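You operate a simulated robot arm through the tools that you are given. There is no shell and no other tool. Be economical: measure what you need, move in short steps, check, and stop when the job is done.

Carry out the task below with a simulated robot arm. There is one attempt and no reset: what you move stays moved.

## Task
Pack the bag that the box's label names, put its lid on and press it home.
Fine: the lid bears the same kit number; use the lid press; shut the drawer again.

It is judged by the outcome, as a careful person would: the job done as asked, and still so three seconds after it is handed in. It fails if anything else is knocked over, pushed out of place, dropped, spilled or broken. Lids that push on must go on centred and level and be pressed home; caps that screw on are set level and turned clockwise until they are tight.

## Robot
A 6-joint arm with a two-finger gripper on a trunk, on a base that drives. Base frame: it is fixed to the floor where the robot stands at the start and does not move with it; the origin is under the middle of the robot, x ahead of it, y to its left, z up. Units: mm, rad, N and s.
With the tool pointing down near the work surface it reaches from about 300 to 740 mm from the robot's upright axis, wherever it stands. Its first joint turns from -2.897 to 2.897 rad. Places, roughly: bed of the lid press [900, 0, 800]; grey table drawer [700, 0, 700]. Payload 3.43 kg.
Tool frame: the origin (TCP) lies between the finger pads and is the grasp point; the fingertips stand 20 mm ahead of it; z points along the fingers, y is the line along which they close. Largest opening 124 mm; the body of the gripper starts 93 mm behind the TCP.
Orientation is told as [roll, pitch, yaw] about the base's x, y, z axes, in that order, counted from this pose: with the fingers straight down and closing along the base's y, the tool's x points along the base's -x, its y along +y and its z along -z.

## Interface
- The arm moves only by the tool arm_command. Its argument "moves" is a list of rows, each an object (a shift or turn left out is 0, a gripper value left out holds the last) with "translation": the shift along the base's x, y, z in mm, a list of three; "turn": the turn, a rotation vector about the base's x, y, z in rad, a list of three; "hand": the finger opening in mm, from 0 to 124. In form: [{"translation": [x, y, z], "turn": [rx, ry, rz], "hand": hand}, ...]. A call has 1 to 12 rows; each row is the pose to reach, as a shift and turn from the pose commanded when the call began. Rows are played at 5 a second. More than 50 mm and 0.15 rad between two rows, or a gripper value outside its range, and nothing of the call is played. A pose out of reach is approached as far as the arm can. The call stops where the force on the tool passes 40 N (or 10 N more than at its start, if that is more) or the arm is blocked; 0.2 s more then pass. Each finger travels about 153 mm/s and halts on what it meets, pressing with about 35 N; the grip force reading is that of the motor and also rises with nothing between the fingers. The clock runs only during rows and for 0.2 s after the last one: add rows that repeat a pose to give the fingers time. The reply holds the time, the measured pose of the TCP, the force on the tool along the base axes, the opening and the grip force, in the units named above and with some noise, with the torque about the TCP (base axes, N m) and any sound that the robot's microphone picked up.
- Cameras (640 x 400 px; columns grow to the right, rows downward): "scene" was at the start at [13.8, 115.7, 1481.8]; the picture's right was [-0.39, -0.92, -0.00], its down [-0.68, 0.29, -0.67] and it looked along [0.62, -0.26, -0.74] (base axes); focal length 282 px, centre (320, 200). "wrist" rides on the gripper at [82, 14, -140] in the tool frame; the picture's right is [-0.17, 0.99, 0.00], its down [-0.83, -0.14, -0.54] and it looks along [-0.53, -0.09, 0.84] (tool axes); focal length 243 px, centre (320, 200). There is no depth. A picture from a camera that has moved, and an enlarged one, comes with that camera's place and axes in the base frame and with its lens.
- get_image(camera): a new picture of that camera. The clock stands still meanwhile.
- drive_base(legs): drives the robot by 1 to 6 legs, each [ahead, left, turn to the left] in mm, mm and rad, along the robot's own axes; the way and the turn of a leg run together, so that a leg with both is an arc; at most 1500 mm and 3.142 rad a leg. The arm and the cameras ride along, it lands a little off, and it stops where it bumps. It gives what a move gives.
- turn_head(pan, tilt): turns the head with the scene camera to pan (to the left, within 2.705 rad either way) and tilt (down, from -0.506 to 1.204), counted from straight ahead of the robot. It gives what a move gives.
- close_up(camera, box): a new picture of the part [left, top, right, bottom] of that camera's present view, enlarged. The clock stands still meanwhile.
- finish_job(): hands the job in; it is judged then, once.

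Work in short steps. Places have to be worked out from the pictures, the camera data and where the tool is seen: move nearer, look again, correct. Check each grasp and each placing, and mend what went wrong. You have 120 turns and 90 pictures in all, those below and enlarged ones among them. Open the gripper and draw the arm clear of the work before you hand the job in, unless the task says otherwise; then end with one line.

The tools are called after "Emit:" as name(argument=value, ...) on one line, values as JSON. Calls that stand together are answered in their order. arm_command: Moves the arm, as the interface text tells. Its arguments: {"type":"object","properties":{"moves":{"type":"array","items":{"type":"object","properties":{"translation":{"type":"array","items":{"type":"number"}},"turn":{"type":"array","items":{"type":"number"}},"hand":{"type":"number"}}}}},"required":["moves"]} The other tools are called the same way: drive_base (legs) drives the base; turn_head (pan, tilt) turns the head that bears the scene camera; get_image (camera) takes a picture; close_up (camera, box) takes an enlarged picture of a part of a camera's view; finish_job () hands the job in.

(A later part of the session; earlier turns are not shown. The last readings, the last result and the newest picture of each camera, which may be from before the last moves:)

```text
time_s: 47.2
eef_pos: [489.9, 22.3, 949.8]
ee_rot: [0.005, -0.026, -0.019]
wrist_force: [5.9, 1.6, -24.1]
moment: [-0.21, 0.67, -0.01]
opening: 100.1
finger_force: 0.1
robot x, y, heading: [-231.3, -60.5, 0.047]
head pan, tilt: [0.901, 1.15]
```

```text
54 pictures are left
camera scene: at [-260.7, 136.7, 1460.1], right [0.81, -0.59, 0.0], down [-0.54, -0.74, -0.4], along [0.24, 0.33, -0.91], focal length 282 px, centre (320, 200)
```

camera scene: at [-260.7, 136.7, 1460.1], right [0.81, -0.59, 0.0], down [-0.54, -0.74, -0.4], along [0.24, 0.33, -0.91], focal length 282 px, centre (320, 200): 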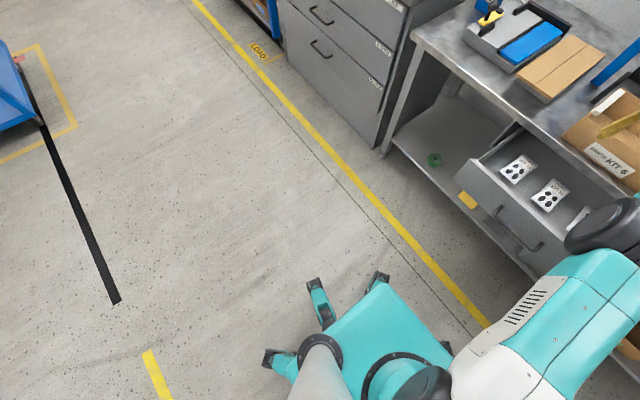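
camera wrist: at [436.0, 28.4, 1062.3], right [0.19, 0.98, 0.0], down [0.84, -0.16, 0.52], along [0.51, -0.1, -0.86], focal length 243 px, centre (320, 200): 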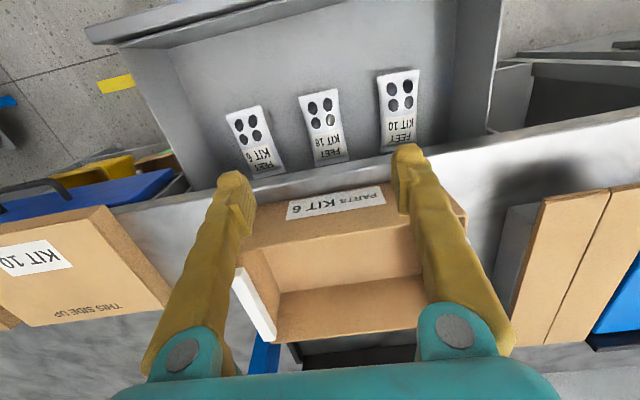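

Nothing on the floor touches the base. I try a slow retraction of the arm again to see how it responds.

Emit:
arm_command(moves=[{"translation": [-10, 0, 0]}, {"translation": [-25, 0, 0]}, {"translation": [-45, 0, 0]}, {"translation": [-70, 0, 0]}, {"translation": [-100, 0, 0]}, {"translation": [-130, 0, 0]}, {"translation": [-150, 0, 0]}])

Emit:
turn_head(pan=0.0, tilt=1.0)

Emit:
get_image(camera="scene")

```text
time_s: 48.8
eef_pos: [483.1, 21.9, 963.9]
ee_rot: [0.004, -0.029, -0.027]
wrist_force: [0.1, -1.3, -8.1]
moment: [0.16, 0.05, -0.01]
opening: 100.2
finger_force: 0.0
out of reach, approached as far as the arm can: row 1, 2, 3, 4, 5, 6, 7
robot x, y, heading: [-230.0, -56.4, 0.037]
head pan, tilt: [0.901, 1.15]
```

```text
time_s: 50.0
eef_pos: [483.6, 22.4, 968.3]
ee_rot: [0.011, -0.036, -0.024]
wrist_force: [4.0, 0.0, 2.4]
moment: [0.02, 0.5, -0.02]
opening: 100.0
finger_force: 0.1
robot x, y, heading: [-229.8, -65.2, 0.048]
head pan, tilt: [0.0, 1.0]
```

```text
53 pictures are left
camera scene: at [-228.6, 83.2, 1469.7], right [0.04, -1.0, 0.0], down [-0.84, -0.04, -0.54], along [0.54, 0.03, -0.84], focal length 282 px, centre (320, 200)
```

scene: 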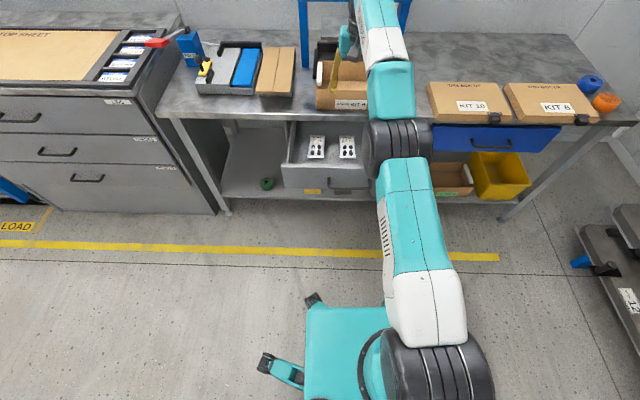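

The arm is at an elbow limit, stretched out. I test driving the base back 100 mm to see whether it moves freely.

Emit:
drive_base(legs=[[-100, 0, 0]])

```text
time_s: 52.7
eef_pos: [378.5, 17.5, 960.5]
ee_rot: [0.007, -0.037, -0.02]
wrist_force: [-0.4, 0.6, -3.4]
moment: [-0.16, -0.12, -0.05]
opening: 99.9
finger_force: 0.1
robot x, y, heading: [-338.4, -66.1, 0.034]
head pan, tilt: [0.0, 1.0]
stopped in leg 1: the robot was blocked; the commanded pose is now the measured one
```

Backward is free. Now I raise the tool to bring the arm out of its stretched state.

Emit:
arm_command(moves=[{"translation": [-10, 0, 40]}, {"translation": [-20, 0, 80]}, {"translation": [-30, 0, 120]}, {"translation": [-50, 0, 160]}, {"translation": [-80, 0, 190]}, {"translation": [-120, 0, 200]}])

Emit:
get_image(camera="scene")

```text
time_s: 54.1
eef_pos: [257.8, 13.9, 1166.9]
ee_rot: [0.011, -0.033, -0.024]
wrist_force: [2.4, 1.2, 1.8]
moment: [-0.13, 0.43, 0.01]
opening: 99.9
finger_force: 0.1
out of reach, approached as far as the arm can: row 1, 2, 3, 4, 5
robot x, y, heading: [-335.7, -69.6, 0.04]
head pan, tilt: [0.0, 1.0]
```

```text
52 pictures are left
camera scene: at [-334.1, 81.3, 1469.1], right [0.04, -1.0, 0.0], down [-0.84, -0.04, -0.54], along [0.54, 0.02, -0.84], focal length 282 px, centre (320, 200)
```

scene: 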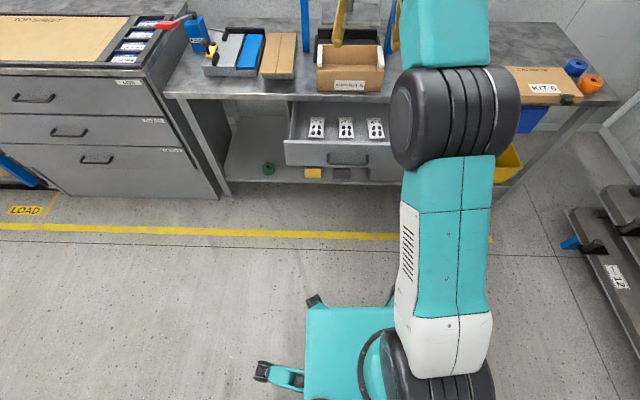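

The arm is free again with the elbow higher. I retract to a comfortable pose before driving.

Emit:
arm_command(moves=[{"translation": [-40, 0, 0], "turn": [0, 0.01, 0]}, {"translation": [-80, -10, -20], "turn": [0, 0.02, 0]}, {"translation": [-110, -20, -50], "turn": [0, 0.03, 0]}, {"translation": [-130, -40, -90], "turn": [0, 0.03, 0.01]}, {"translation": [-140, -60, -130], "turn": [0, 0.03, 0.02]}])

Emit:
drive_base(legs=[[200, 0, 0]])

```text
time_s: 55.3
eef_pos: [119.2, -45.2, 1032.9]
ee_rot: [0.007, 0.0, 0.003]
wrist_force: [-7.3, 1.2, -5.4]
moment: [-0.12, -0.89, -0.03]
opening: 100.0
finger_force: 0.2
robot x, y, heading: [-337.3, -66.2, 0.046]
head pan, tilt: [0.0, 1.0]
```

```text
time_s: 59.2
eef_pos: [322.0, -36.7, 1036.1]
ee_rot: [0.007, -0.005, -0.007]
wrist_force: [2.6, -2.2, -1.8]
moment: [0.32, 0.26, 0.06]
opening: 100.0
finger_force: 0.1
robot x, y, heading: [-134.3, -49.7, 0.035]
head pan, tilt: [0.0, 1.0]
```

Driving is fine with the arm bent. I go 80 mm further and correct heading, then move over the KIT 6 bag.

Emit:
drive_base(legs=[[80, 45, -0.038]])

Emit:
arm_command(moves=[{"translation": [20, -20, -20]}, {"translation": [40, -40, -50]}, {"translation": [60, -60, -80]}, {"translation": [70, -80, -110]}])

Emit:
get_image(camera="wrist")

```text
time_s: 61.1
eef_pos: [408.6, -4.1, 1034.9]
ee_rot: [0.008, -0.008, -0.039]
wrist_force: [2.2, -0.4, 5.6]
moment: [0.07, 0.37, 0.01]
opening: 99.9
finger_force: 0.2
robot x, y, heading: [-47.3, 4.2, -0.003]
head pan, tilt: [0.0, 1.0]
```

```text
time_s: 62.1
eef_pos: [477.9, -85.4, 927.3]
ee_rot: [0.008, -0.012, -0.04]
wrist_force: [-0.1, -2.0, 2.4]
moment: [0.26, -0.02, 0.04]
opening: 100.1
finger_force: 0.1
robot x, y, heading: [-44.7, 2.6, -0.007]
head pan, tilt: [0.0, 1.0]
```

```text
51 pictures are left
camera wrist: at [393.2, -70.7, 1064.9], right [0.21, 0.98, 0.01], down [0.82, -0.18, 0.55], along [0.54, -0.1, -0.84], focal length 243 px, centre (320, 200)
```

wrist: 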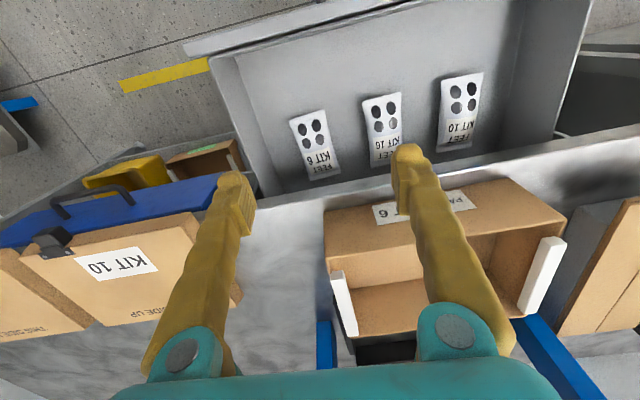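

KIT 6 bag: near end x≈486, far end ≈600, y≈-102, top z≈662, ~55 wide. I go above its front part at x≈506 and descend to z 720.

Emit:
arm_command(moves=[{"translation": [10, -8, -40], "turn": [0, 0, 0.03], "hand": 90}, {"translation": [28, -18, -80], "turn": [0, 0.01, 0.07]}, {"translation": [28, -18, -120], "turn": [0, 0.01, 0.07]}, {"translation": [28, -18, -160], "turn": [0, 0.01, 0.07]}, {"translation": [28, -18, -207], "turn": [0, 0.01, 0.07]}, {"translation": [28, -18, -207], "turn": [0, 0.01, 0.07]}])

Emit:
get_image(camera="wrist")

```text
time_s: 63.5
eef_pos: [502.4, -99.5, 721.0]
ee_rot: [0.007, 0.002, 0.033]
wrist_force: [-1.7, -1.1, -1.0]
moment: [0.14, -0.08, -0.02]
opening: 89.7
finger_force: 0.0
robot x, y, heading: [-51.4, 0.1, -0.009]
head pan, tilt: [0.0, 1.0]
```

```text
50 pictures are left
camera wrist: at [417.1, -90.8, 859.6], right [0.13, 0.99, 0.01], down [0.84, -0.12, 0.54], along [0.53, -0.07, -0.84], focal length 243 px, centre (320, 200)
```

wrist: 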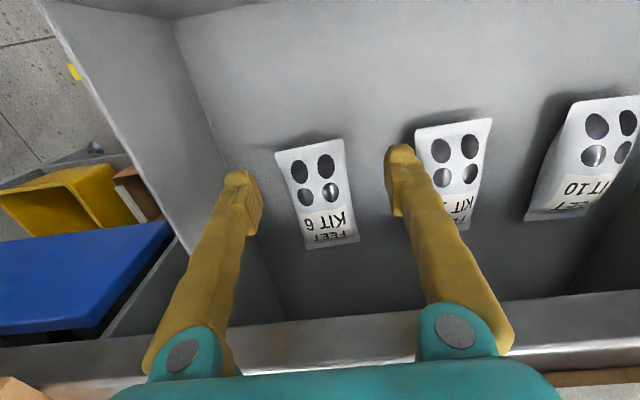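

FEET KIT 6 lies between the fingers, centred at y≈-104. I lower to z≈655 in small steps, stopping on contact.

Emit:
arm_command(moves=[{"translation": [3, -5, -20]}, {"translation": [4, -5, -40]}, {"translation": [4, -5, -55]}, {"translation": [4, -5, -65]}])

Emit:
get_image(camera="wrist")

```text
time_s: 64.5
eef_pos: [507.7, -106.2, 656.9]
ee_rot: [0.007, -0.003, 0.032]
wrist_force: [0.5, -0.5, 10.1]
moment: [-1.09, -1.6, 0.54]
opening: 90.3
finger_force: 0.7
robot x, y, heading: [-50.3, 1.6, -0.006]
head pan, tilt: [0.0, 1.0]
```

```text
49 pictures are left
camera wrist: at [423.3, -96.4, 794.8], right [0.13, 0.99, 0.01], down [0.83, -0.12, 0.54], along [0.54, -0.07, -0.84], focal length 243 px, centre (320, 200)
```

wrist: 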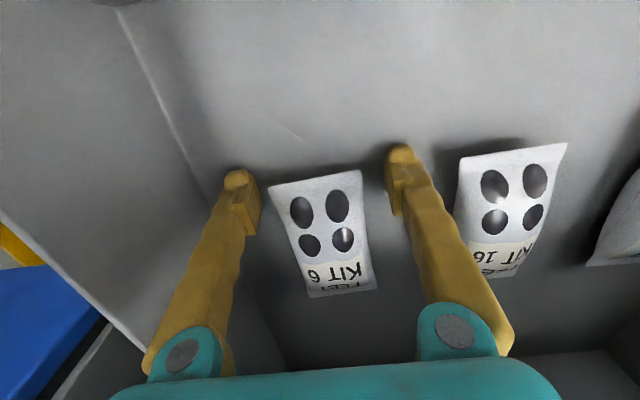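

Fingertips just touch the floor, beside the near end of the bag. I raise 4 mm, shift 15 mm further along and close.

Emit:
arm_command(moves=[{"translation": [0, 0, 5]}, {"translation": [14, -2, 5]}, {"translation": [14, -2, 5], "hand": 70}, {"translation": [14, -2, 4], "hand": 50}, {"translation": [14, -2, 4], "hand": 30}, {"translation": [14, -2, 4], "hand": 30}])

Emit:
get_image(camera="wrist")

```text
time_s: 65.3
eef_pos: [514.8, -111.6, 661.4]
ee_rot: [0.013, 0.013, 0.029]
wrist_force: [-2.8, 0.3, 3.8]
moment: [-0.01, -0.31, -0.01]
opening: 70.0
finger_force: 0.1
robot x, y, heading: [-55.6, 1.9, -0.008]
head pan, tilt: [0.0, 1.0]
stopped in row 3: the force on the tool passed its limit at 88 N (the readings are from after the stop); the commanded pose is now the measured one
```

```text
48 pictures are left
camera wrist: at [432.9, -101.7, 800.8], right [0.14, 0.99, 0.01], down [0.84, -0.12, 0.53], along [0.52, -0.06, -0.85], focal length 243 px, centre (320, 200)
```

wrist: 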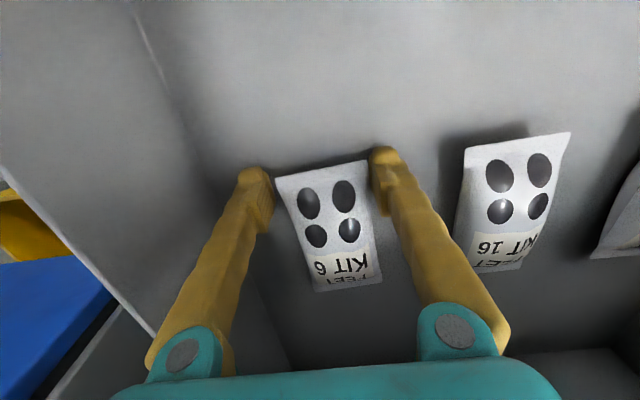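

The wrist probably touched the table edge at this x; I back off 4 mm and close here.

Emit:
arm_command(moves=[{"translation": [-4, 1, 0], "turn": [0, -0.012, 0]}, {"translation": [-4, 1, -2], "turn": [0, -0.012, 0], "hand": 55}, {"translation": [-4, 1, -2], "turn": [0, -0.012, 0], "hand": 35}, {"translation": [-4, 1, -2], "turn": [0, -0.012, 0], "hand": 30}, {"translation": [-4, 1, -2], "turn": [0, -0.012, 0], "hand": 30}])

Emit:
get_image(camera="wrist")

```text
time_s: 66.5
eef_pos: [514.2, -106.0, 658.5]
ee_rot: [0.009, -0.005, 0.029]
wrist_force: [2.2, -3.1, 0.6]
moment: [0.28, 0.31, -0.04]
opening: 53.5
finger_force: 34.8
robot x, y, heading: [-51.9, 3.1, -0.007]
head pan, tilt: [0.0, 1.0]
```

```text
47 pictures are left
camera wrist: at [429.8, -97.3, 797.8], right [0.14, 0.99, 0.01], down [0.83, -0.12, 0.54], along [0.54, -0.07, -0.84], focal length 243 px, centre (320, 200)
```

wrist: 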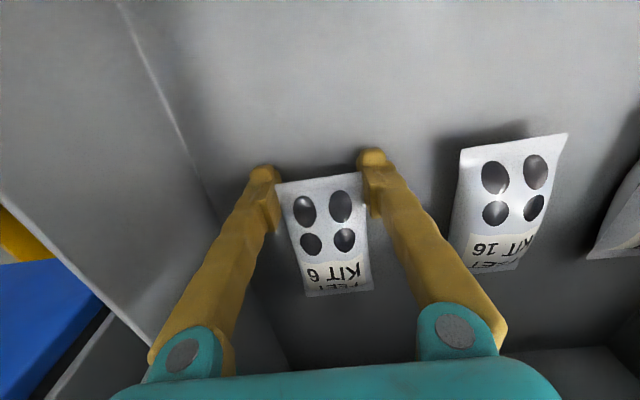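

The bag is gripped (53.5 mm, 35 N). I lift a little, draw back from the table edge, then lift well up.

Emit:
arm_command(moves=[{"translation": [0, 0, 15]}, {"translation": [-30, 0, 25]}, {"translation": [-65, 0, 30]}, {"translation": [-95, 0, 40]}, {"translation": [-95, 0, 80]}, {"translation": [-95, 0, 120]}, {"translation": [-95, 0, 165]}, {"translation": [-95, 0, 210]}, {"translation": [-95, 0, 255]}, {"translation": [-95, 0, 300]}, {"translation": [-95, 0, 340]}])

Emit:
get_image(camera="wrist")

```text
time_s: 68.9
eef_pos: [413.5, -102.7, 1002.8]
ee_rot: [0.007, 0.0, 0.026]
wrist_force: [-2.5, -1.6, 4.6]
moment: [0.2, -0.21, -0.02]
opening: 53.4
finger_force: 35.0
robot x, y, heading: [-50.7, 6.0, -0.008]
head pan, tilt: [0.0, 1.0]
```

```text
46 pictures are left
camera wrist: at [329.3, -93.4, 1141.6], right [0.14, 0.99, 0.01], down [0.83, -0.12, 0.54], along [0.54, -0.07, -0.84], focal length 243 px, centre (320, 200)
```

wrist: 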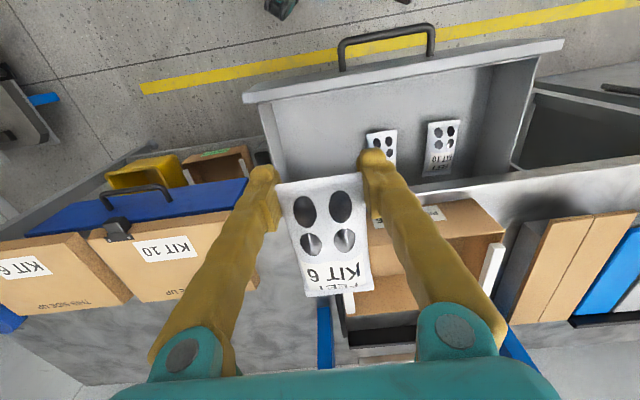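

The bag hangs securely. The box spans about x 598–760, y −105..125, rim z≈875. I drive forward 110 mm so the box is in comfortable reach.

Emit:
drive_base(legs=[[110, 0, 0.01]])

Emit:
arm_command(moves=[{"translation": [30, 30, 0]}, {"translation": [60, 60, 0]}, {"translation": [90, 90, 0]}, {"translation": [120, 112, 0]}, {"translation": [120, 112, 0]}])

Emit:
get_image(camera="wrist")

Emit:
get_image(camera="scene")

```text
time_s: 71.2
eef_pos: [526.1, -98.9, 1002.0]
ee_rot: [0.008, -0.003, 0.04]
wrist_force: [0.5, -1.5, -1.8]
moment: [0.15, 0.15, -0.02]
opening: 53.5
finger_force: 35.3
robot x, y, heading: [54.9, -5.3, 0.008]
head pan, tilt: [0.0, 1.0]
```

```text
time_s: 72.5
eef_pos: [650.8, 8.8, 1000.7]
ee_rot: [0.011, 0.001, 0.042]
wrist_force: [0.7, -0.6, -0.9]
moment: [0.0, 0.1, 0.02]
opening: 53.5
finger_force: 34.8
robot x, y, heading: [60.3, -0.6, 0.007]
head pan, tilt: [0.0, 1.0]
```

```text
45 pictures are left
camera wrist: at [564.7, 17.0, 1139.2], right [0.12, 0.99, 0.01], down [0.84, -0.11, 0.54], along [0.53, -0.06, -0.84], focal length 243 px, centre (320, 200)
```

wrist: 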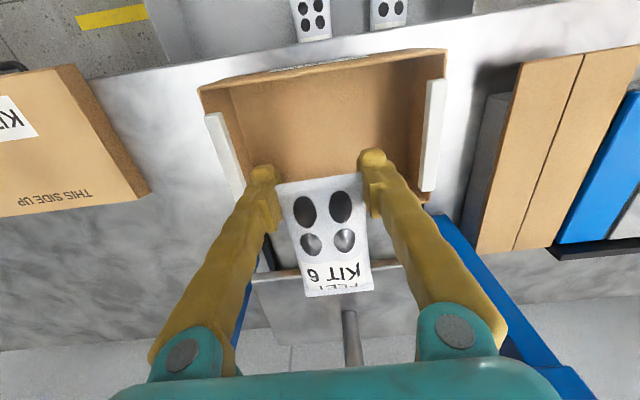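

```text
44 pictures are left
camera scene: at [67.2, 149.6, 1470.7], right [0.01, -1.0, 0.0], down [-0.84, -0.01, -0.54], along [0.54, 0.01, -0.84], focal length 282 px, centre (320, 200)
```

scene: 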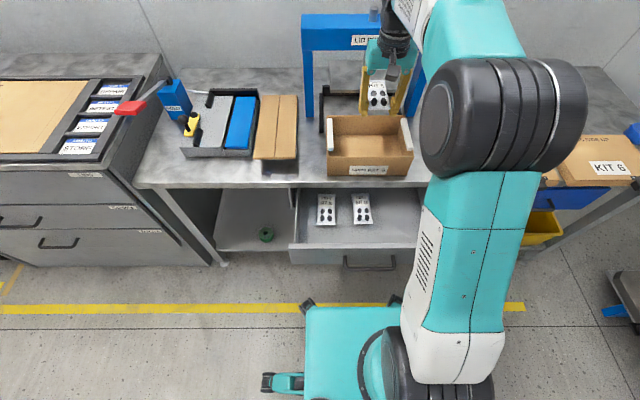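

The box rim is about x 590–748, y −106..136. I lower the bag to its middle (TCP x≈640, y≈13), first to z 900.

Emit:
arm_command(moves=[{"translation": [-11, 4, -30], "turn": [0, 0, -0.03]}, {"translation": [-11, 4, -65], "turn": [0, 0, -0.03]}, {"translation": [-11, 4, -100], "turn": [0, 0, -0.03]}, {"translation": [-11, 4, -100], "turn": [0, 0, -0.03]}])

Emit:
get_image(camera="wrist")

```text
time_s: 73.5
eef_pos: [635.2, 20.9, 898.6]
ee_rot: [0.008, 0.005, 0.011]
wrist_force: [-4.4, -1.7, -2.0]
moment: [0.15, -0.27, 0.02]
opening: 53.4
finger_force: 34.8
robot x, y, heading: [54.0, 4.6, 0.01]
head pan, tilt: [0.0, 1.0]
```

```text
43 pictures are left
camera wrist: at [552.3, 31.4, 1037.4], right [0.15, 0.99, 0.01], down [0.83, -0.14, 0.53], along [0.53, -0.08, -0.85], focal length 243 px, centre (320, 200)
```

wrist: 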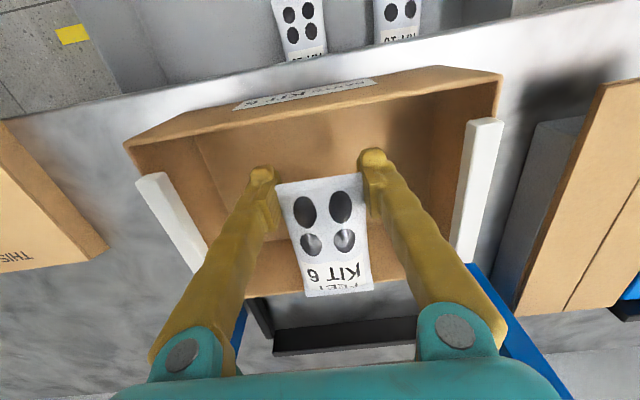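

Inside the walls. Lower slowly until the bag touches the floor.

Emit:
arm_command(moves=[{"translation": [4, -4, -30]}, {"translation": [4, -4, -55]}, {"translation": [4, -4, -68]}, {"translation": [4, -4, -75]}, {"translation": [4, -4, -75]}])

Emit:
get_image(camera="wrist")

```text
time_s: 74.7
eef_pos: [640.6, 13.2, 828.7]
ee_rot: [0.01, -0.003, 0.01]
wrist_force: [-5.3, 1.9, 4.7]
moment: [-0.17, -0.34, -0.01]
opening: 53.4
finger_force: 35.5
robot x, y, heading: [55.5, -0.4, 0.006]
head pan, tilt: [0.0, 1.0]
```

```text
42 pictures are left
camera wrist: at [556.7, 24.4, 966.8], right [0.16, 0.99, 0.01], down [0.83, -0.14, 0.54], along [0.53, -0.08, -0.84], focal length 243 px, centre (320, 200)
```

wrist: 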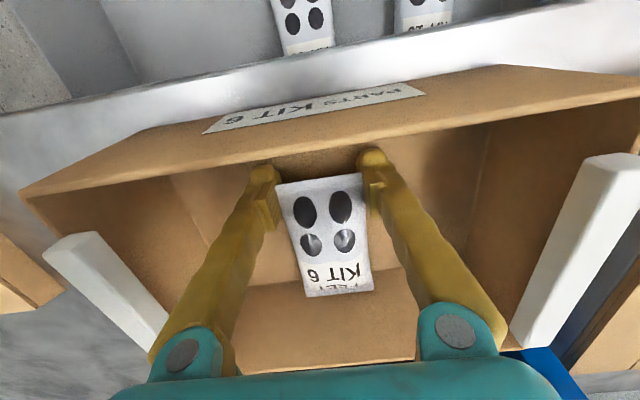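

Emit:
arm_command(moves=[{"translation": [0, 0, -5]}, {"translation": [0, 0, -10]}, {"translation": [0, 0, -13]}, {"translation": [0, 0, -13]}])

```text
time_s: 75.2
eef_pos: [636.7, 13.0, 825.7]
ee_rot: [0.009, -0.01, 0.006]
wrist_force: [3.4, -2.1, -3.0]
moment: [0.17, 0.32, -0.04]
opening: 53.3
finger_force: 34.7
robot x, y, heading: [55.6, 1.6, 0.002]
head pan, tilt: [0.0, 1.0]
stopped in row 2: the force on the tool passed its limit at 66 N (the readings are from after the stop); the commanded pose is now the measured one
```

The bag met the floor. I release and rise straight up.

Emit:
arm_command(moves=[{"translation": [0, 0, -1], "hand": 62}, {"translation": [0, 0, -1], "hand": 74}, {"translation": [0, 0, -1], "hand": 84}, {"translation": [0, 0, 30], "hand": 84}, {"translation": [0, 0, 70]}, {"translation": [0, 0, 110]}, {"translation": [0, 0, 150]}, {"translation": [-20, 0, 180]}])

Emit:
get_image(camera="wrist")

```text
time_s: 77.0
eef_pos: [623.7, 15.8, 1005.9]
ee_rot: [0.006, -0.012, 0.011]
wrist_force: [2.7, 2.6, 5.7]
moment: [-0.32, 0.37, -0.01]
opening: 83.9
finger_force: 0.1
robot x, y, heading: [57.8, -2.7, 0.01]
head pan, tilt: [0.0, 1.0]
```

```text
41 pictures are left
camera wrist: at [537.6, 27.2, 1142.8], right [0.15, 0.99, 0.01], down [0.83, -0.13, 0.55], along [0.54, -0.08, -0.84], focal length 243 px, centre (320, 200)
```

wrist: 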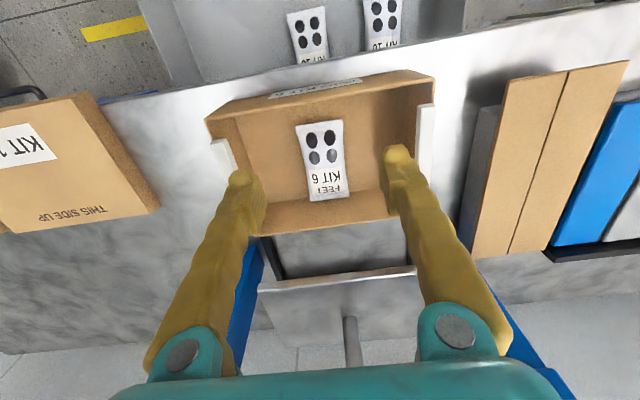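

The FEET KIT 6 bag lies flat in the box. Next I shut the drawer: retract the arm, close the fingers and back the base up.

Emit:
arm_command(moves=[{"translation": [-40, 0, 0], "hand": 40}, {"translation": [-80, 0, 0], "hand": 0}, {"translation": [-120, 0, 0]}, {"translation": [-140, 0, 0]}])

Emit:
drive_base(legs=[[-170, 0, 0]])

Emit:
arm_command(moves=[{"translation": [-15, 0, -40], "turn": [0, -0.1, 0]}, {"translation": [-30, 0, -80], "turn": [0, -0.2, 0]}, {"translation": [-40, 0, -120], "turn": [0, -0.3, 0]}, {"translation": [-50, 0, -160], "turn": [0, -0.3, 0]}, {"translation": [-50, 0, -200], "turn": [0, -0.3, 0]}])

Emit:
get_image(camera="wrist")

```text
time_s: 78.0
eef_pos: [482.3, 17.7, 1004.5]
ee_rot: [0.01, -0.013, 0.016]
wrist_force: [-0.2, -1.8, 0.9]
moment: [0.12, -0.17, 0.0]
opening: 0.0
finger_force: 34.2
robot x, y, heading: [54.4, 2.7, 0.004]
head pan, tilt: [0.0, 1.0]
```

```text
time_s: 81.3
eef_pos: [311.8, 13.9, 1006.4]
ee_rot: [0.009, -0.009, 0.01]
wrist_force: [-1.5, -1.2, 6.9]
moment: [0.12, -0.07, -0.03]
opening: 0.0
finger_force: 33.7
robot x, y, heading: [-116.2, 6.9, 0.005]
head pan, tilt: [0.0, 1.0]
```

```text
time_s: 82.5
eef_pos: [265.2, 14.4, 803.8]
ee_rot: [0.005, -0.304, 0.012]
wrist_force: [1.0, 0.8, 6.4]
moment: [-0.13, 0.33, -0.01]
opening: 0.0
finger_force: 34.4
robot x, y, heading: [-111.9, 7.4, 0.003]
head pan, tilt: [0.0, 1.0]
```

```text
40 pictures are left
camera wrist: at [143.6, 25.0, 911.3], right [0.14, 0.99, 0.05], down [0.63, -0.13, 0.76], along [0.76, -0.07, -0.65], focal length 243 px, centre (320, 200)
```

wrist: 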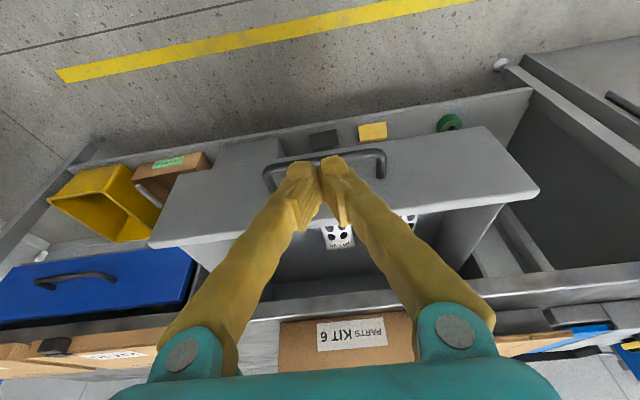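

The handle bar is just below and ahead. I lower to z≈700 in front of it, then push the bar forward.

Emit:
arm_command(moves=[{"translation": [5, 2, -35]}, {"translation": [10, 2, -70]}, {"translation": [12, 2, -103]}, {"translation": [30, 2, -103]}, {"translation": [50, 2, -103]}, {"translation": [70, 2, -103]}, {"translation": [90, 2, -103]}, {"translation": [110, 2, -103]}, {"translation": [130, 2, -103]}, {"translation": [150, 2, -103]}])

Emit:
get_image(camera="wrist")

```text
time_s: 84.7
eef_pos: [409.1, 17.7, 704.5]
ee_rot: [0.004, -0.3, 0.01]
wrist_force: [-7.6, 0.6, 2.7]
moment: [-0.04, -0.81, 0.0]
opening: 0.1
finger_force: 34.7
robot x, y, heading: [-117.8, 3.0, 0.0]
head pan, tilt: [0.0, 1.0]
```

```text
39 pictures are left
camera wrist: at [286.8, 29.4, 811.7], right [0.15, 0.99, 0.05], down [0.63, -0.13, 0.76], along [0.76, -0.08, -0.65], focal length 243 px, centre (320, 200)
```

wrist: 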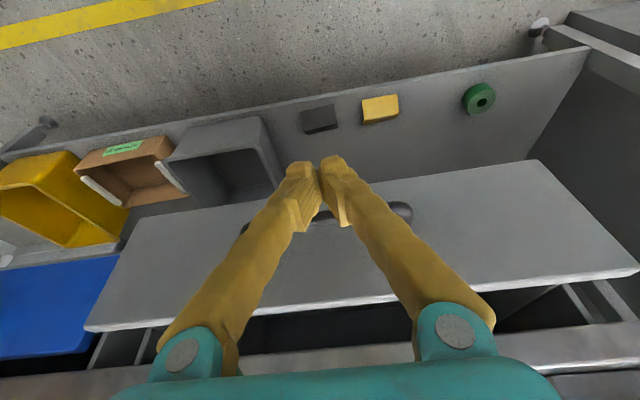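

The drawer is moving in. I push on until it shuts.

Emit:
arm_command(moves=[{"translation": [20, 0, 0]}, {"translation": [40, 0, 0]}, {"translation": [60, 0, 0]}, {"translation": [80, 0, 0]}, {"translation": [90, 0, 0]}, {"translation": [100, 0, 0]}, {"translation": [110, 0, 0]}, {"translation": [120, 0, 0]}])

Emit:
get_image(camera="wrist")

```text
time_s: 86.2
eef_pos: [500.2, 15.3, 696.5]
ee_rot: [0.005, -0.284, 0.009]
wrist_force: [-9.0, 2.3, 1.2]
moment: [-0.04, 0.95, 0.12]
opening: 0.0
finger_force: 34.2
robot x, y, heading: [-123.7, 6.3, -0.003]
head pan, tilt: [0.0, 1.0]
stopped in row 7: the force on the tool passed its limit at 61 N (the readings are from after the stop); the commanded pose is now the measured one
```

```text
38 pictures are left
camera wrist: at [381.9, 24.9, 806.3], right [0.15, 0.99, 0.05], down [0.65, -0.14, 0.75], along [0.75, -0.08, -0.66], focal length 243 px, centre (320, 200)
```

wrist: 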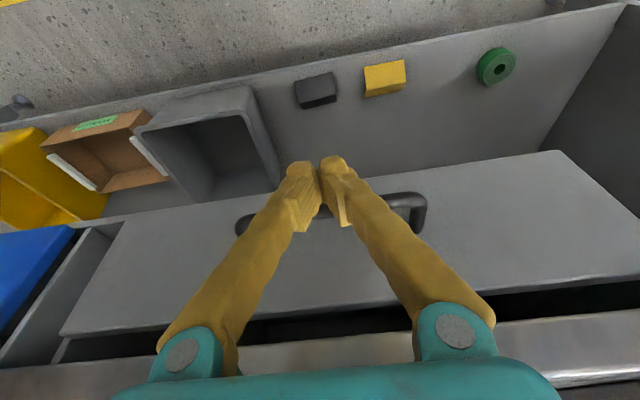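

It stopped hard at the expected shut position; I give a small second push to confirm, then check with the scene camera.

Emit:
arm_command(moves=[{"translation": [6, 0, 0]}, {"translation": [12, 0, 0]}, {"translation": [18, 0, 0]}])

Emit:
arm_command(moves=[{"translation": [-20, 0, 0]}, {"translation": [-60, 0, 20]}, {"translation": [-90, 0, 60]}, {"translation": [-100, 0, 100], "turn": [0, 0.1, 0]}, {"translation": [-100, 0, 140], "turn": [0, 0.2, 0]}, {"translation": [-100, 0, 180], "turn": [0, 0.29, 0]}, {"translation": [-100, 0, 220], "turn": [0, 0.29, 0]}, {"translation": [-100, 0, 260], "turn": [0, 0.29, 0]}, {"translation": [-100, -30, 300], "turn": [0, 0.29, 0]}])

Emit:
get_image(camera="scene")

```text
time_s: 86.6
eef_pos: [502.5, 8.8, 697.1]
ee_rot: [0.006, -0.268, 0.012]
wrist_force: [-10.6, -8.1, 2.1]
moment: [-0.48, 3.33, -0.1]
opening: 6.0
finger_force: 34.6
robot x, y, heading: [-126.8, 0.6, 0.007]
head pan, tilt: [0.0, 1.0]
stopped in row 2: the force on the tool passed its limit at 59 N (the readings are from after the stop); the commanded pose is now the measured one
```

```text
time_s: 88.6
eef_pos: [403.7, -17.7, 995.4]
ee_rot: [0.007, 0.02, 0.009]
wrist_force: [4.0, 3.1, 1.8]
moment: [-0.36, 0.49, 0.0]
opening: 0.0
finger_force: 34.4
robot x, y, heading: [-121.8, 1.7, 0.0]
head pan, tilt: [0.0, 1.0]
```

```text
37 pictures are left
camera scene: at [-114.7, 154.1, 1469.0], right [0.0, -1.0, 0.0], down [-0.84, 0.0, -0.54], along [0.54, 0.0, -0.84], focal length 282 px, centre (320, 200)
```

scene: 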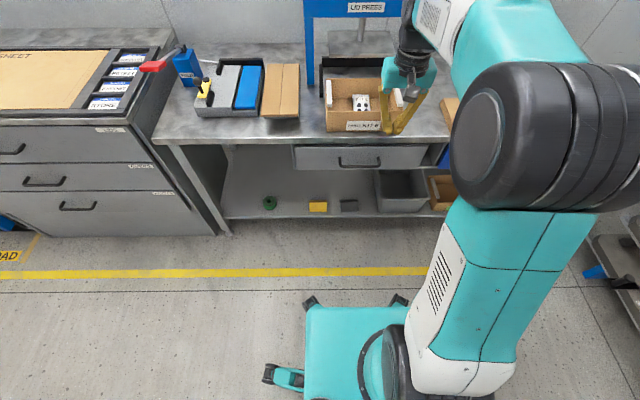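

The drawer is shut and the bag is in the box. Now the KIT 6 lid at y≈−700: I drive right with the arm retracted.

Emit:
drive_base(legs=[[0, -600, 0], [60, 0, 0]])

Emit:
get_image(camera="wrist")

Emit:
get_image(camera="scene")

```text
time_s: 99.6
eef_pos: [468.7, -607.0, 993.2]
ee_rot: [0.008, 0.019, 0.012]
wrist_force: [-5.1, 1.3, -4.2]
moment: [-0.32, -0.59, 0.0]
opening: 0.0
finger_force: 34.3
robot x, y, heading: [-66.6, -593.1, 0.006]
head pan, tilt: [0.0, 1.0]
```

```text
36 pictures are left
camera wrist: at [388.3, -596.2, 1134.3], right [0.15, 0.99, 0.01], down [0.84, -0.13, 0.52], along [0.52, -0.08, -0.85], focal length 243 px, centre (320, 200)
```

wrist: 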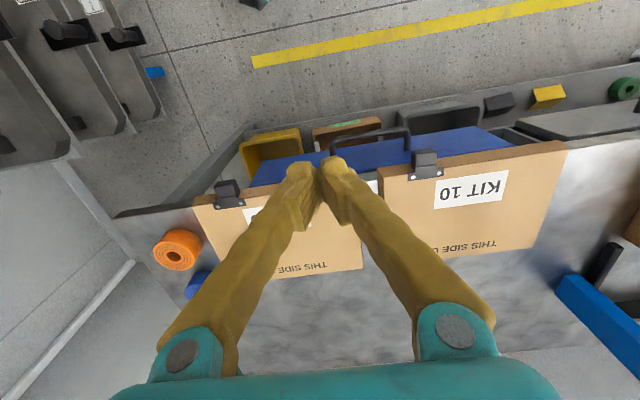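

```text
35 pictures are left
camera scene: at [-58.7, -441.2, 1468.2], right [0.01, -1.0, 0.0], down [-0.84, -0.01, -0.54], along [0.54, 0.0, -0.84], focal length 282 px, centre (320, 200)
```

scene: 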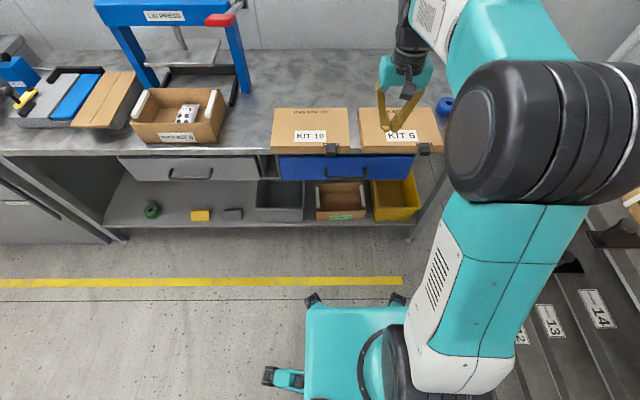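

KIT 6 lid spans about x 565–745, y −826..−580, with a black grip block at its front edge near y≈−780. I take closer views.

Emit:
close_up(camera="scene", box=[330, 90, 470, 180])

Emit:
arm_command(moves=[{"translation": [-10, -40, -30], "hand": 60}, {"translation": [-20, -80, -60]}, {"translation": [-25, -120, -90]}, {"translation": [-25, -150, -120]}, {"translation": [-25, -170, -120]}])

Emit:
get_image(camera="wrist")

```text
4.44 times, centred on (400, 135) of scene
camera zoom: at [-58.7, -441.2, 1468.2], right [0.01, -1.0, 0.0], down [-0.84, -0.01, -0.54], along [0.54, 0.0, -0.84], focal length 1252 px, centre (-36, 489)
```

zoom: 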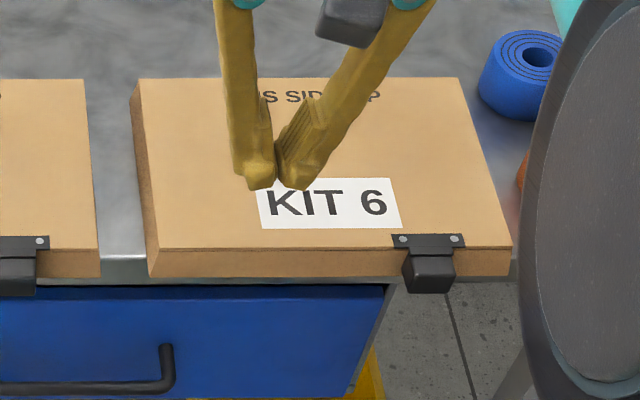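

```text
refused: row 1 steps farther than a row can; nothing moved
```

```text
33 pictures are left
camera wrist: at [388.3, -596.2, 1134.3], right [0.15, 0.99, 0.01], down [0.84, -0.13, 0.52], along [0.52, -0.08, -0.85], focal length 243 px, centre (320, 200)
```

wrist: 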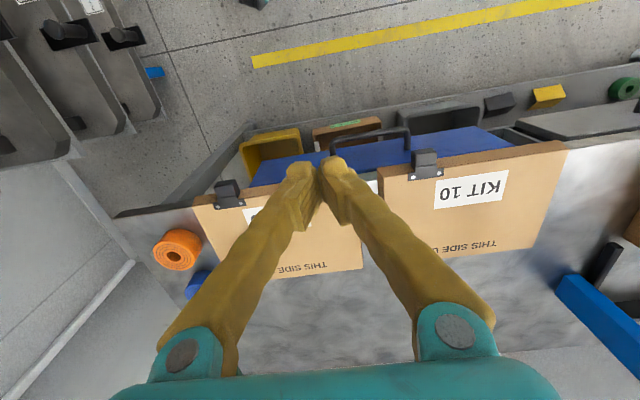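

The lid carries a black block at its front edge, centre about (545, −766, 812), ~30 mm wide: the grip. I drive a bit closer, open to 60 and move over it.

Emit:
drive_base(legs=[[30, -110, 0]])

Emit:
arm_command(moves=[{"translation": [10, -15, -30], "turn": [0, -0.01, 0], "hand": 60}, {"translation": [25, -30, -60], "turn": [0, -0.02, 0]}, {"translation": [40, -45, -90], "turn": [0, -0.02, 0]}, {"translation": [40, -50, -110], "turn": [0, -0.02, 0]}])

Emit:
get_image(camera="wrist")

```text
time_s: 102.0
eef_pos: [499.0, -716.6, 993.0]
ee_rot: [0.01, 0.016, 0.013]
wrist_force: [0.7, 0.3, -2.5]
moment: [-0.03, -0.07, 0.05]
opening: 0.0
finger_force: 34.4
robot x, y, heading: [-39.7, -710.8, 0.017]
head pan, tilt: [0.0, 1.0]
```

```text
time_s: 103.0
eef_pos: [540.8, -765.8, 885.4]
ee_rot: [0.008, -0.003, 0.017]
wrist_force: [0.3, 0.7, 4.3]
moment: [-0.15, 0.06, 0.01]
opening: 60.1
finger_force: 0.2
robot x, y, heading: [-36.1, -718.8, 0.016]
head pan, tilt: [0.0, 1.0]
```

```text
32 pictures are left
camera wrist: at [457.1, -755.9, 1024.5], right [0.15, 0.99, 0.01], down [0.83, -0.13, 0.54], along [0.54, -0.07, -0.84], focal length 243 px, centre (320, 200)
```

wrist: 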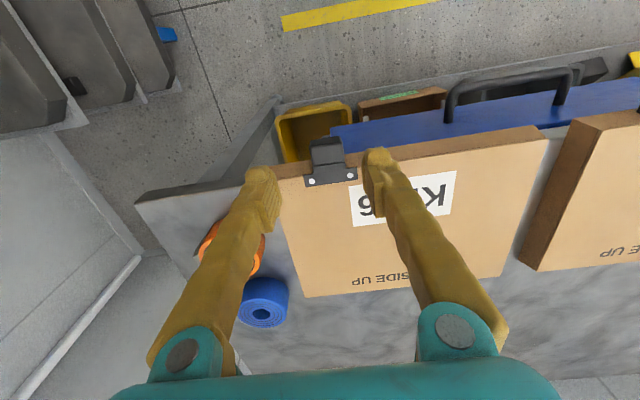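

The block is between the fingers (centre ≈ (542, −761)). I descend to z≈820 and close on it.

Emit:
arm_command(moves=[{"translation": [-3, 4, -20]}, {"translation": [-3, 4, -40]}, {"translation": [-3, 4, -55]}, {"translation": [-3, 4, -64]}, {"translation": [-3, 4, -64]}])

Emit:
get_image(camera="wrist")

```text
time_s: 104.2
eef_pos: [537.8, -762.3, 823.0]
ee_rot: [0.007, -0.006, 0.014]
wrist_force: [2.6, -1.2, 0.9]
moment: [0.19, 0.26, -0.01]
opening: 59.8
finger_force: 0.1
robot x, y, heading: [-41.6, -708.8, 0.014]
head pan, tilt: [0.0, 1.0]
```

```text
31 pictures are left
camera wrist: at [452.9, -751.3, 959.8], right [0.15, 0.99, 0.01], down [0.83, -0.13, 0.54], along [0.54, -0.08, -0.84], focal length 243 px, centre (320, 200)
```

wrist: 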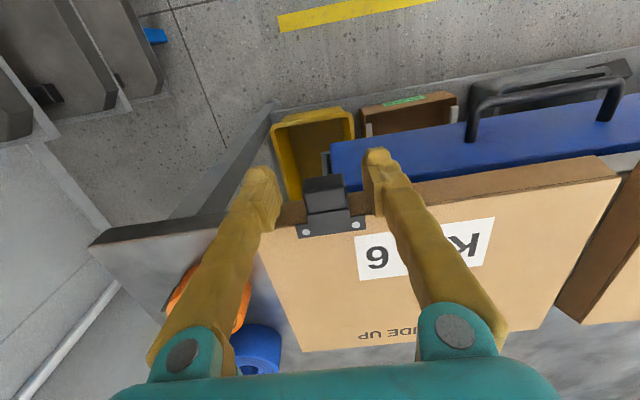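

Emit:
arm_command(moves=[{"translation": [2, 1, -4]}, {"translation": [2, 1, -4], "hand": 40}, {"translation": [2, 1, -4], "hand": 22}, {"translation": [2, 1, -4], "hand": 18}, {"translation": [2, 1, -4], "hand": 18}])

Emit:
get_image(camera="wrist")

```text
time_s: 105.4
eef_pos: [540.1, -761.0, 818.8]
ee_rot: [0.006, -0.005, 0.013]
wrist_force: [1.1, 0.6, 1.7]
moment: [-0.03, 0.17, -0.01]
opening: 28.8
finger_force: 34.9
robot x, y, heading: [-40.4, -713.0, 0.017]
head pan, tilt: [0.0, 1.0]
```

```text
30 pictures are left
camera wrist: at [456.1, -748.5, 957.2], right [0.15, 0.99, 0.01], down [0.83, -0.13, 0.54], along [0.54, -0.08, -0.84], focal length 243 px, centre (320, 200)
```

wrist: 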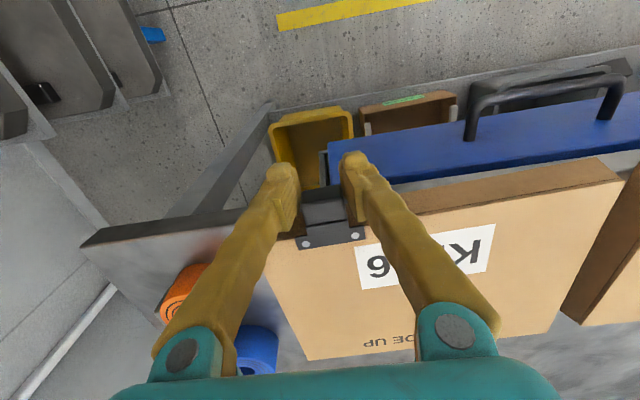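

The block is gripped (28.8 mm, 35 N). Lift slowly by 40 mm and check how the lid hangs.

Emit:
arm_command(moves=[{"translation": [0, 0, 6]}, {"translation": [0, 0, 15]}, {"translation": [0, 0, 28]}, {"translation": [0, 0, 40]}])

Emit:
get_image(camera="wrist")

Emit:
close_up(camera="scene", box=[220, 70, 440, 200])

```text
time_s: 106.4
eef_pos: [538.4, -762.5, 857.8]
ee_rot: [0.006, -0.004, 0.013]
wrist_force: [-0.1, -1.1, -4.2]
moment: [-0.01, 0.09, -0.03]
opening: 28.8
finger_force: 35.0
robot x, y, heading: [-40.0, -710.9, 0.013]
head pan, tilt: [0.0, 1.0]
```

```text
29 pictures are left
camera wrist: at [452.3, -750.7, 996.0], right [0.15, 0.99, 0.01], down [0.83, -0.13, 0.54], along [0.54, -0.08, -0.84], focal length 243 px, centre (320, 200)
```

wrist: 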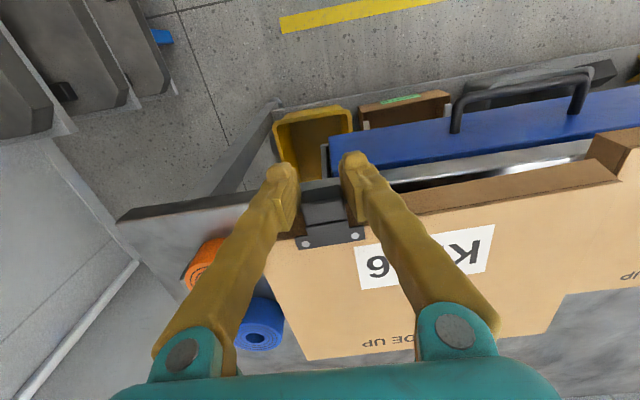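

```text
2.91 times, centred on (330, 135) of scene
camera zoom: at [-33.5, -558.6, 1468.3], right [0.01, -1.0, 0.0], down [-0.84, -0.01, -0.54], along [0.54, 0.01, -0.84], focal length 819 px, centre (291, 389)
```

zoom: 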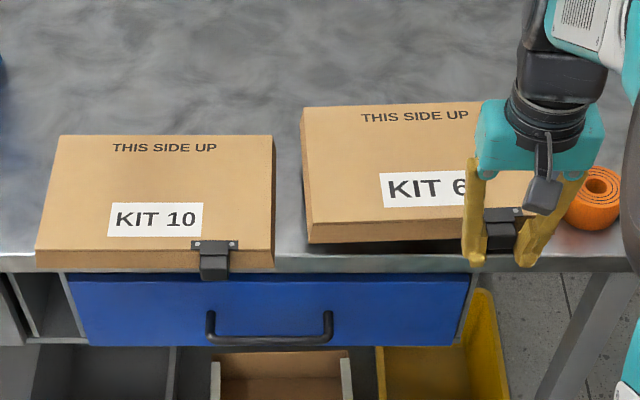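

The lid hangs rigid and level, load is light. Raise it by 100 mm and drive left to in front of the box.

Emit:
arm_command(moves=[{"translation": [0, 0, 30]}, {"translation": [-10, 0, 65]}, {"translation": [-20, 0, 100]}, {"translation": [-30, 0, 110]}])

Emit:
drive_base(legs=[[0, 690, -0.015]])

Emit:
get_image(camera="scene")

Emit:
get_image(camera="wrist")

```text
time_s: 107.4
eef_pos: [511.9, -759.0, 965.9]
ee_rot: [0.005, 0.004, 0.011]
wrist_force: [-0.4, -1.5, -7.2]
moment: [-0.11, 0.16, 0.0]
opening: 28.8
finger_force: 34.6
robot x, y, heading: [-33.8, -704.4, 0.013]
head pan, tilt: [0.0, 1.0]
```

```text
time_s: 118.6
eef_pos: [508.3, -96.1, 969.5]
ee_rot: [0.005, -0.001, -0.01]
wrist_force: [0.0, 0.9, 3.9]
moment: [-0.15, 0.17, 0.03]
opening: 28.4
finger_force: 35.1
robot x, y, heading: [-32.5, -33.0, -0.009]
head pan, tilt: [0.0, 1.0]
```

```text
27 pictures are left
camera scene: at [-25.1, 123.4, 1470.1], right [-0.01, -1.0, 0.0], down [-0.84, 0.01, -0.54], along [0.54, -0.01, -0.84], focal length 282 px, centre (320, 200)
```

scene: 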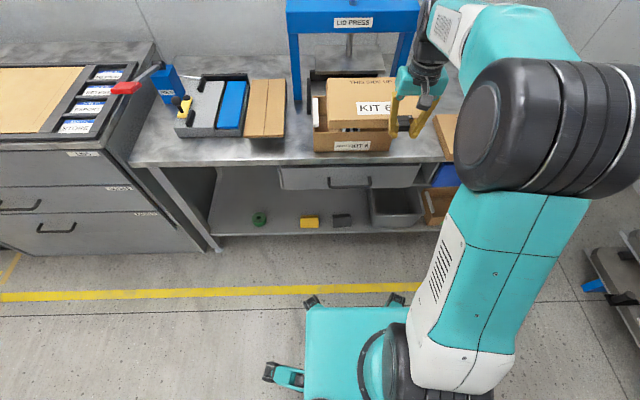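

```text
26 pictures are left
camera wrist: at [425.3, -82.5, 1107.5], right [0.18, 0.98, 0.01], down [0.83, -0.15, 0.54], along [0.53, -0.09, -0.84], focal length 243 px, centre (320, 200)
```

wrist: 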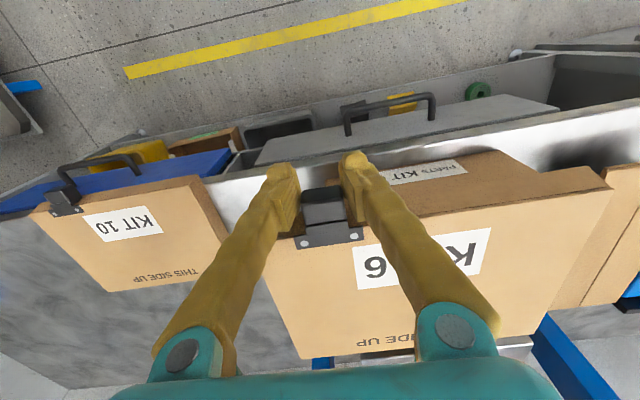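

The lid is over the box's front. I move to above the estimated seat (TCP ≈ (562, −51)), lid bottom ~20 mm above the rim, and look.

Emit:
arm_command(moves=[{"translation": [20, 15, 0], "turn": [0, 0, 0.01]}, {"translation": [40, 32, 0], "turn": [0, 0, 0.01]}, {"translation": [54, 45, -10], "turn": [0, 0, 0.01]}, {"translation": [54, 45, -40], "turn": [0, 0, 0.01]}, {"translation": [54, 45, -40], "turn": [0, 0, 0.01]}])

Emit:
get_image(camera="wrist")

Emit:
close_up(camera="scene", box=[280, 50, 440, 170])

```text
time_s: 119.8
eef_pos: [563.6, -48.5, 930.3]
ee_rot: [0.01, 0.0, 0.003]
wrist_force: [-0.1, 1.3, -2.4]
moment: [-0.18, 0.13, 0.02]
opening: 28.5
finger_force: 34.9
robot x, y, heading: [-41.1, -28.8, -0.014]
head pan, tilt: [0.0, 1.0]
```

```text
25 pictures are left
camera wrist: at [479.2, -37.7, 1068.3], right [0.16, 0.99, 0.01], down [0.83, -0.14, 0.54], along [0.53, -0.08, -0.84], focal length 243 px, centre (320, 200)
```

wrist: 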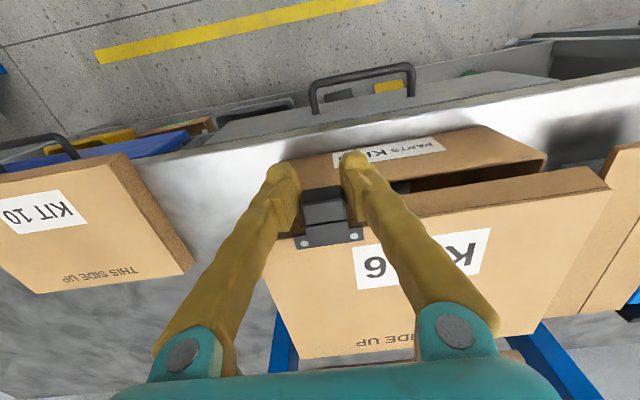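

```text
3.33 times, centred on (360, 110) of scene
camera zoom: at [-29.5, 119.4, 1469.3], right [-0.01, -1.0, 0.0], down [-0.84, 0.01, -0.54], along [0.54, -0.01, -0.84], focal length 939 px, centre (187, 500)
```

zoom: 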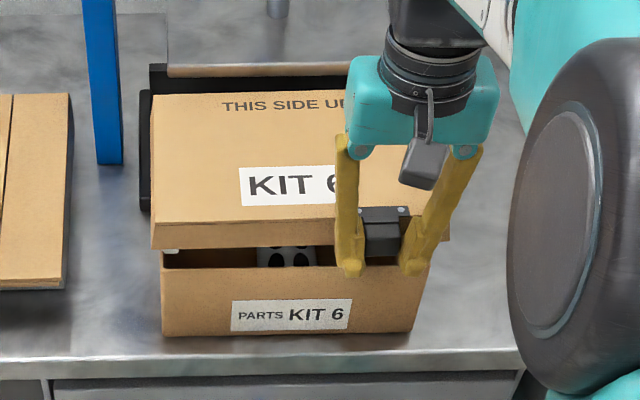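

The lid is lateral-centred on the box (lid y≈11, box y≈11) and its front stands ~3 mm ahead of the box front, as it should. I lower it slowly.

Emit:
arm_command(moves=[{"translation": [0, 0, -8]}, {"translation": [0, 0, -15]}, {"translation": [0, 0, -20]}, {"translation": [0, 0, -24]}, {"translation": [0, 0, -24]}])

Emit:
close_up(camera="scene", box=[290, 60, 430, 170])

```text
time_s: 121.0
eef_pos: [558.5, -49.6, 904.7]
ee_rot: [0.009, 0.0, 0.0]
wrist_force: [-3.3, 1.6, 6.4]
moment: [-0.27, -0.31, 0.08]
opening: 28.5
finger_force: 34.7
robot x, y, heading: [-36.3, -27.5, -0.015]
head pan, tilt: [0.0, 1.0]
```

```text
3.64 times, centred on (360, 115) of scene
camera zoom: at [-28.3, 119.9, 1469.6], right [-0.01, -1.0, 0.0], down [-0.84, 0.01, -0.54], along [0.54, -0.01, -0.84], focal length 1024 px, centre (174, 509)
```

zoom: 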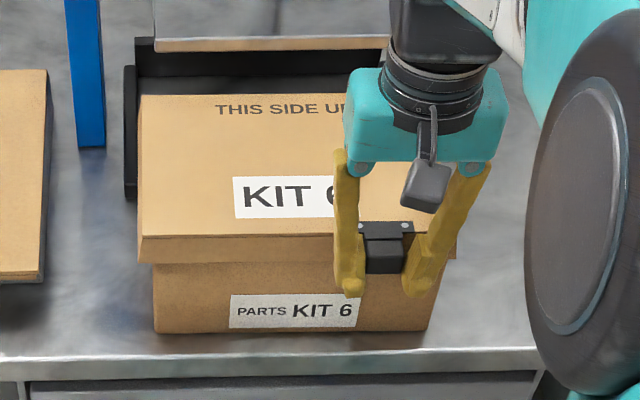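

The lid's lower edge is at the rim level. I check the front overhang with the wrist camera.

Emit:
get_image(camera="wrist")

```text
22 pictures are left
camera wrist: at [474.2, -37.6, 1043.6], right [0.17, 0.99, 0.01], down [0.83, -0.14, 0.54], along [0.53, -0.08, -0.84], focal length 243 px, centre (320, 200)
```

wrist: 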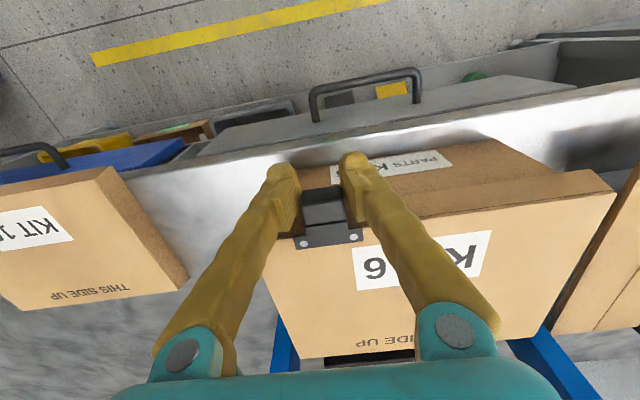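

I lower further in small steps to find where the lid seats.

Emit:
arm_command(moves=[{"translation": [-1, 0, -3]}, {"translation": [-1, 0, -6]}, {"translation": [-1, 0, -9]}, {"translation": [-1, 0, -12]}, {"translation": [-1, 0, -15]}])

```text
time_s: 122.2
eef_pos: [563.3, -50.2, 888.1]
ee_rot: [0.008, -0.002, 0.002]
wrist_force: [0.7, 1.6, 3.8]
moment: [-0.2, 0.08, 0.0]
opening: 28.2
finger_force: 34.7
robot x, y, heading: [-37.5, -33.2, -0.012]
head pan, tilt: [0.0, 1.0]
```

No resistance: the skirt is going over the box. Continue gently.

Emit:
arm_command(moves=[{"translation": [-1, 0, -3]}, {"translation": [-1, 0, -6]}, {"translation": [-1, 0, -9]}, {"translation": [-1, 0, -12]}])

Emit:
close_up(camera="scene", box=[290, 60, 430, 170])

```text
time_s: 123.2
eef_pos: [559.3, -48.4, 876.7]
ee_rot: [0.01, -0.001, 0.003]
wrist_force: [3.8, 1.3, 4.3]
moment: [-0.13, 0.48, -0.02]
opening: 23.4
finger_force: 34.9
robot x, y, heading: [-38.7, -33.5, -0.012]
head pan, tilt: [0.0, 1.0]
```

```text
3.64 times, centred on (360, 115) of scene
camera zoom: at [-29.7, 119.5, 1468.9], right [-0.01, -1.0, 0.0], down [-0.84, 0.01, -0.54], along [0.54, -0.01, -0.84], focal length 1024 px, centre (174, 509)
```

zoom: 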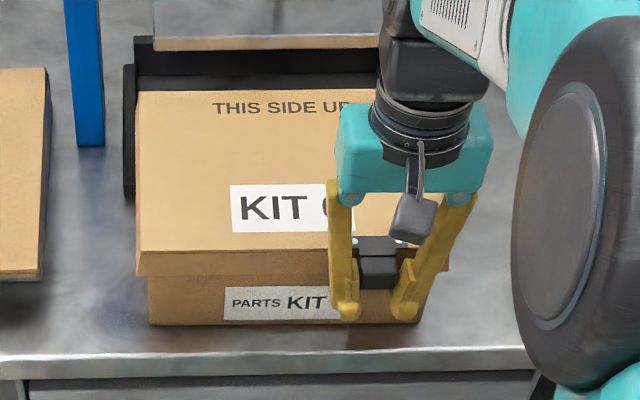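

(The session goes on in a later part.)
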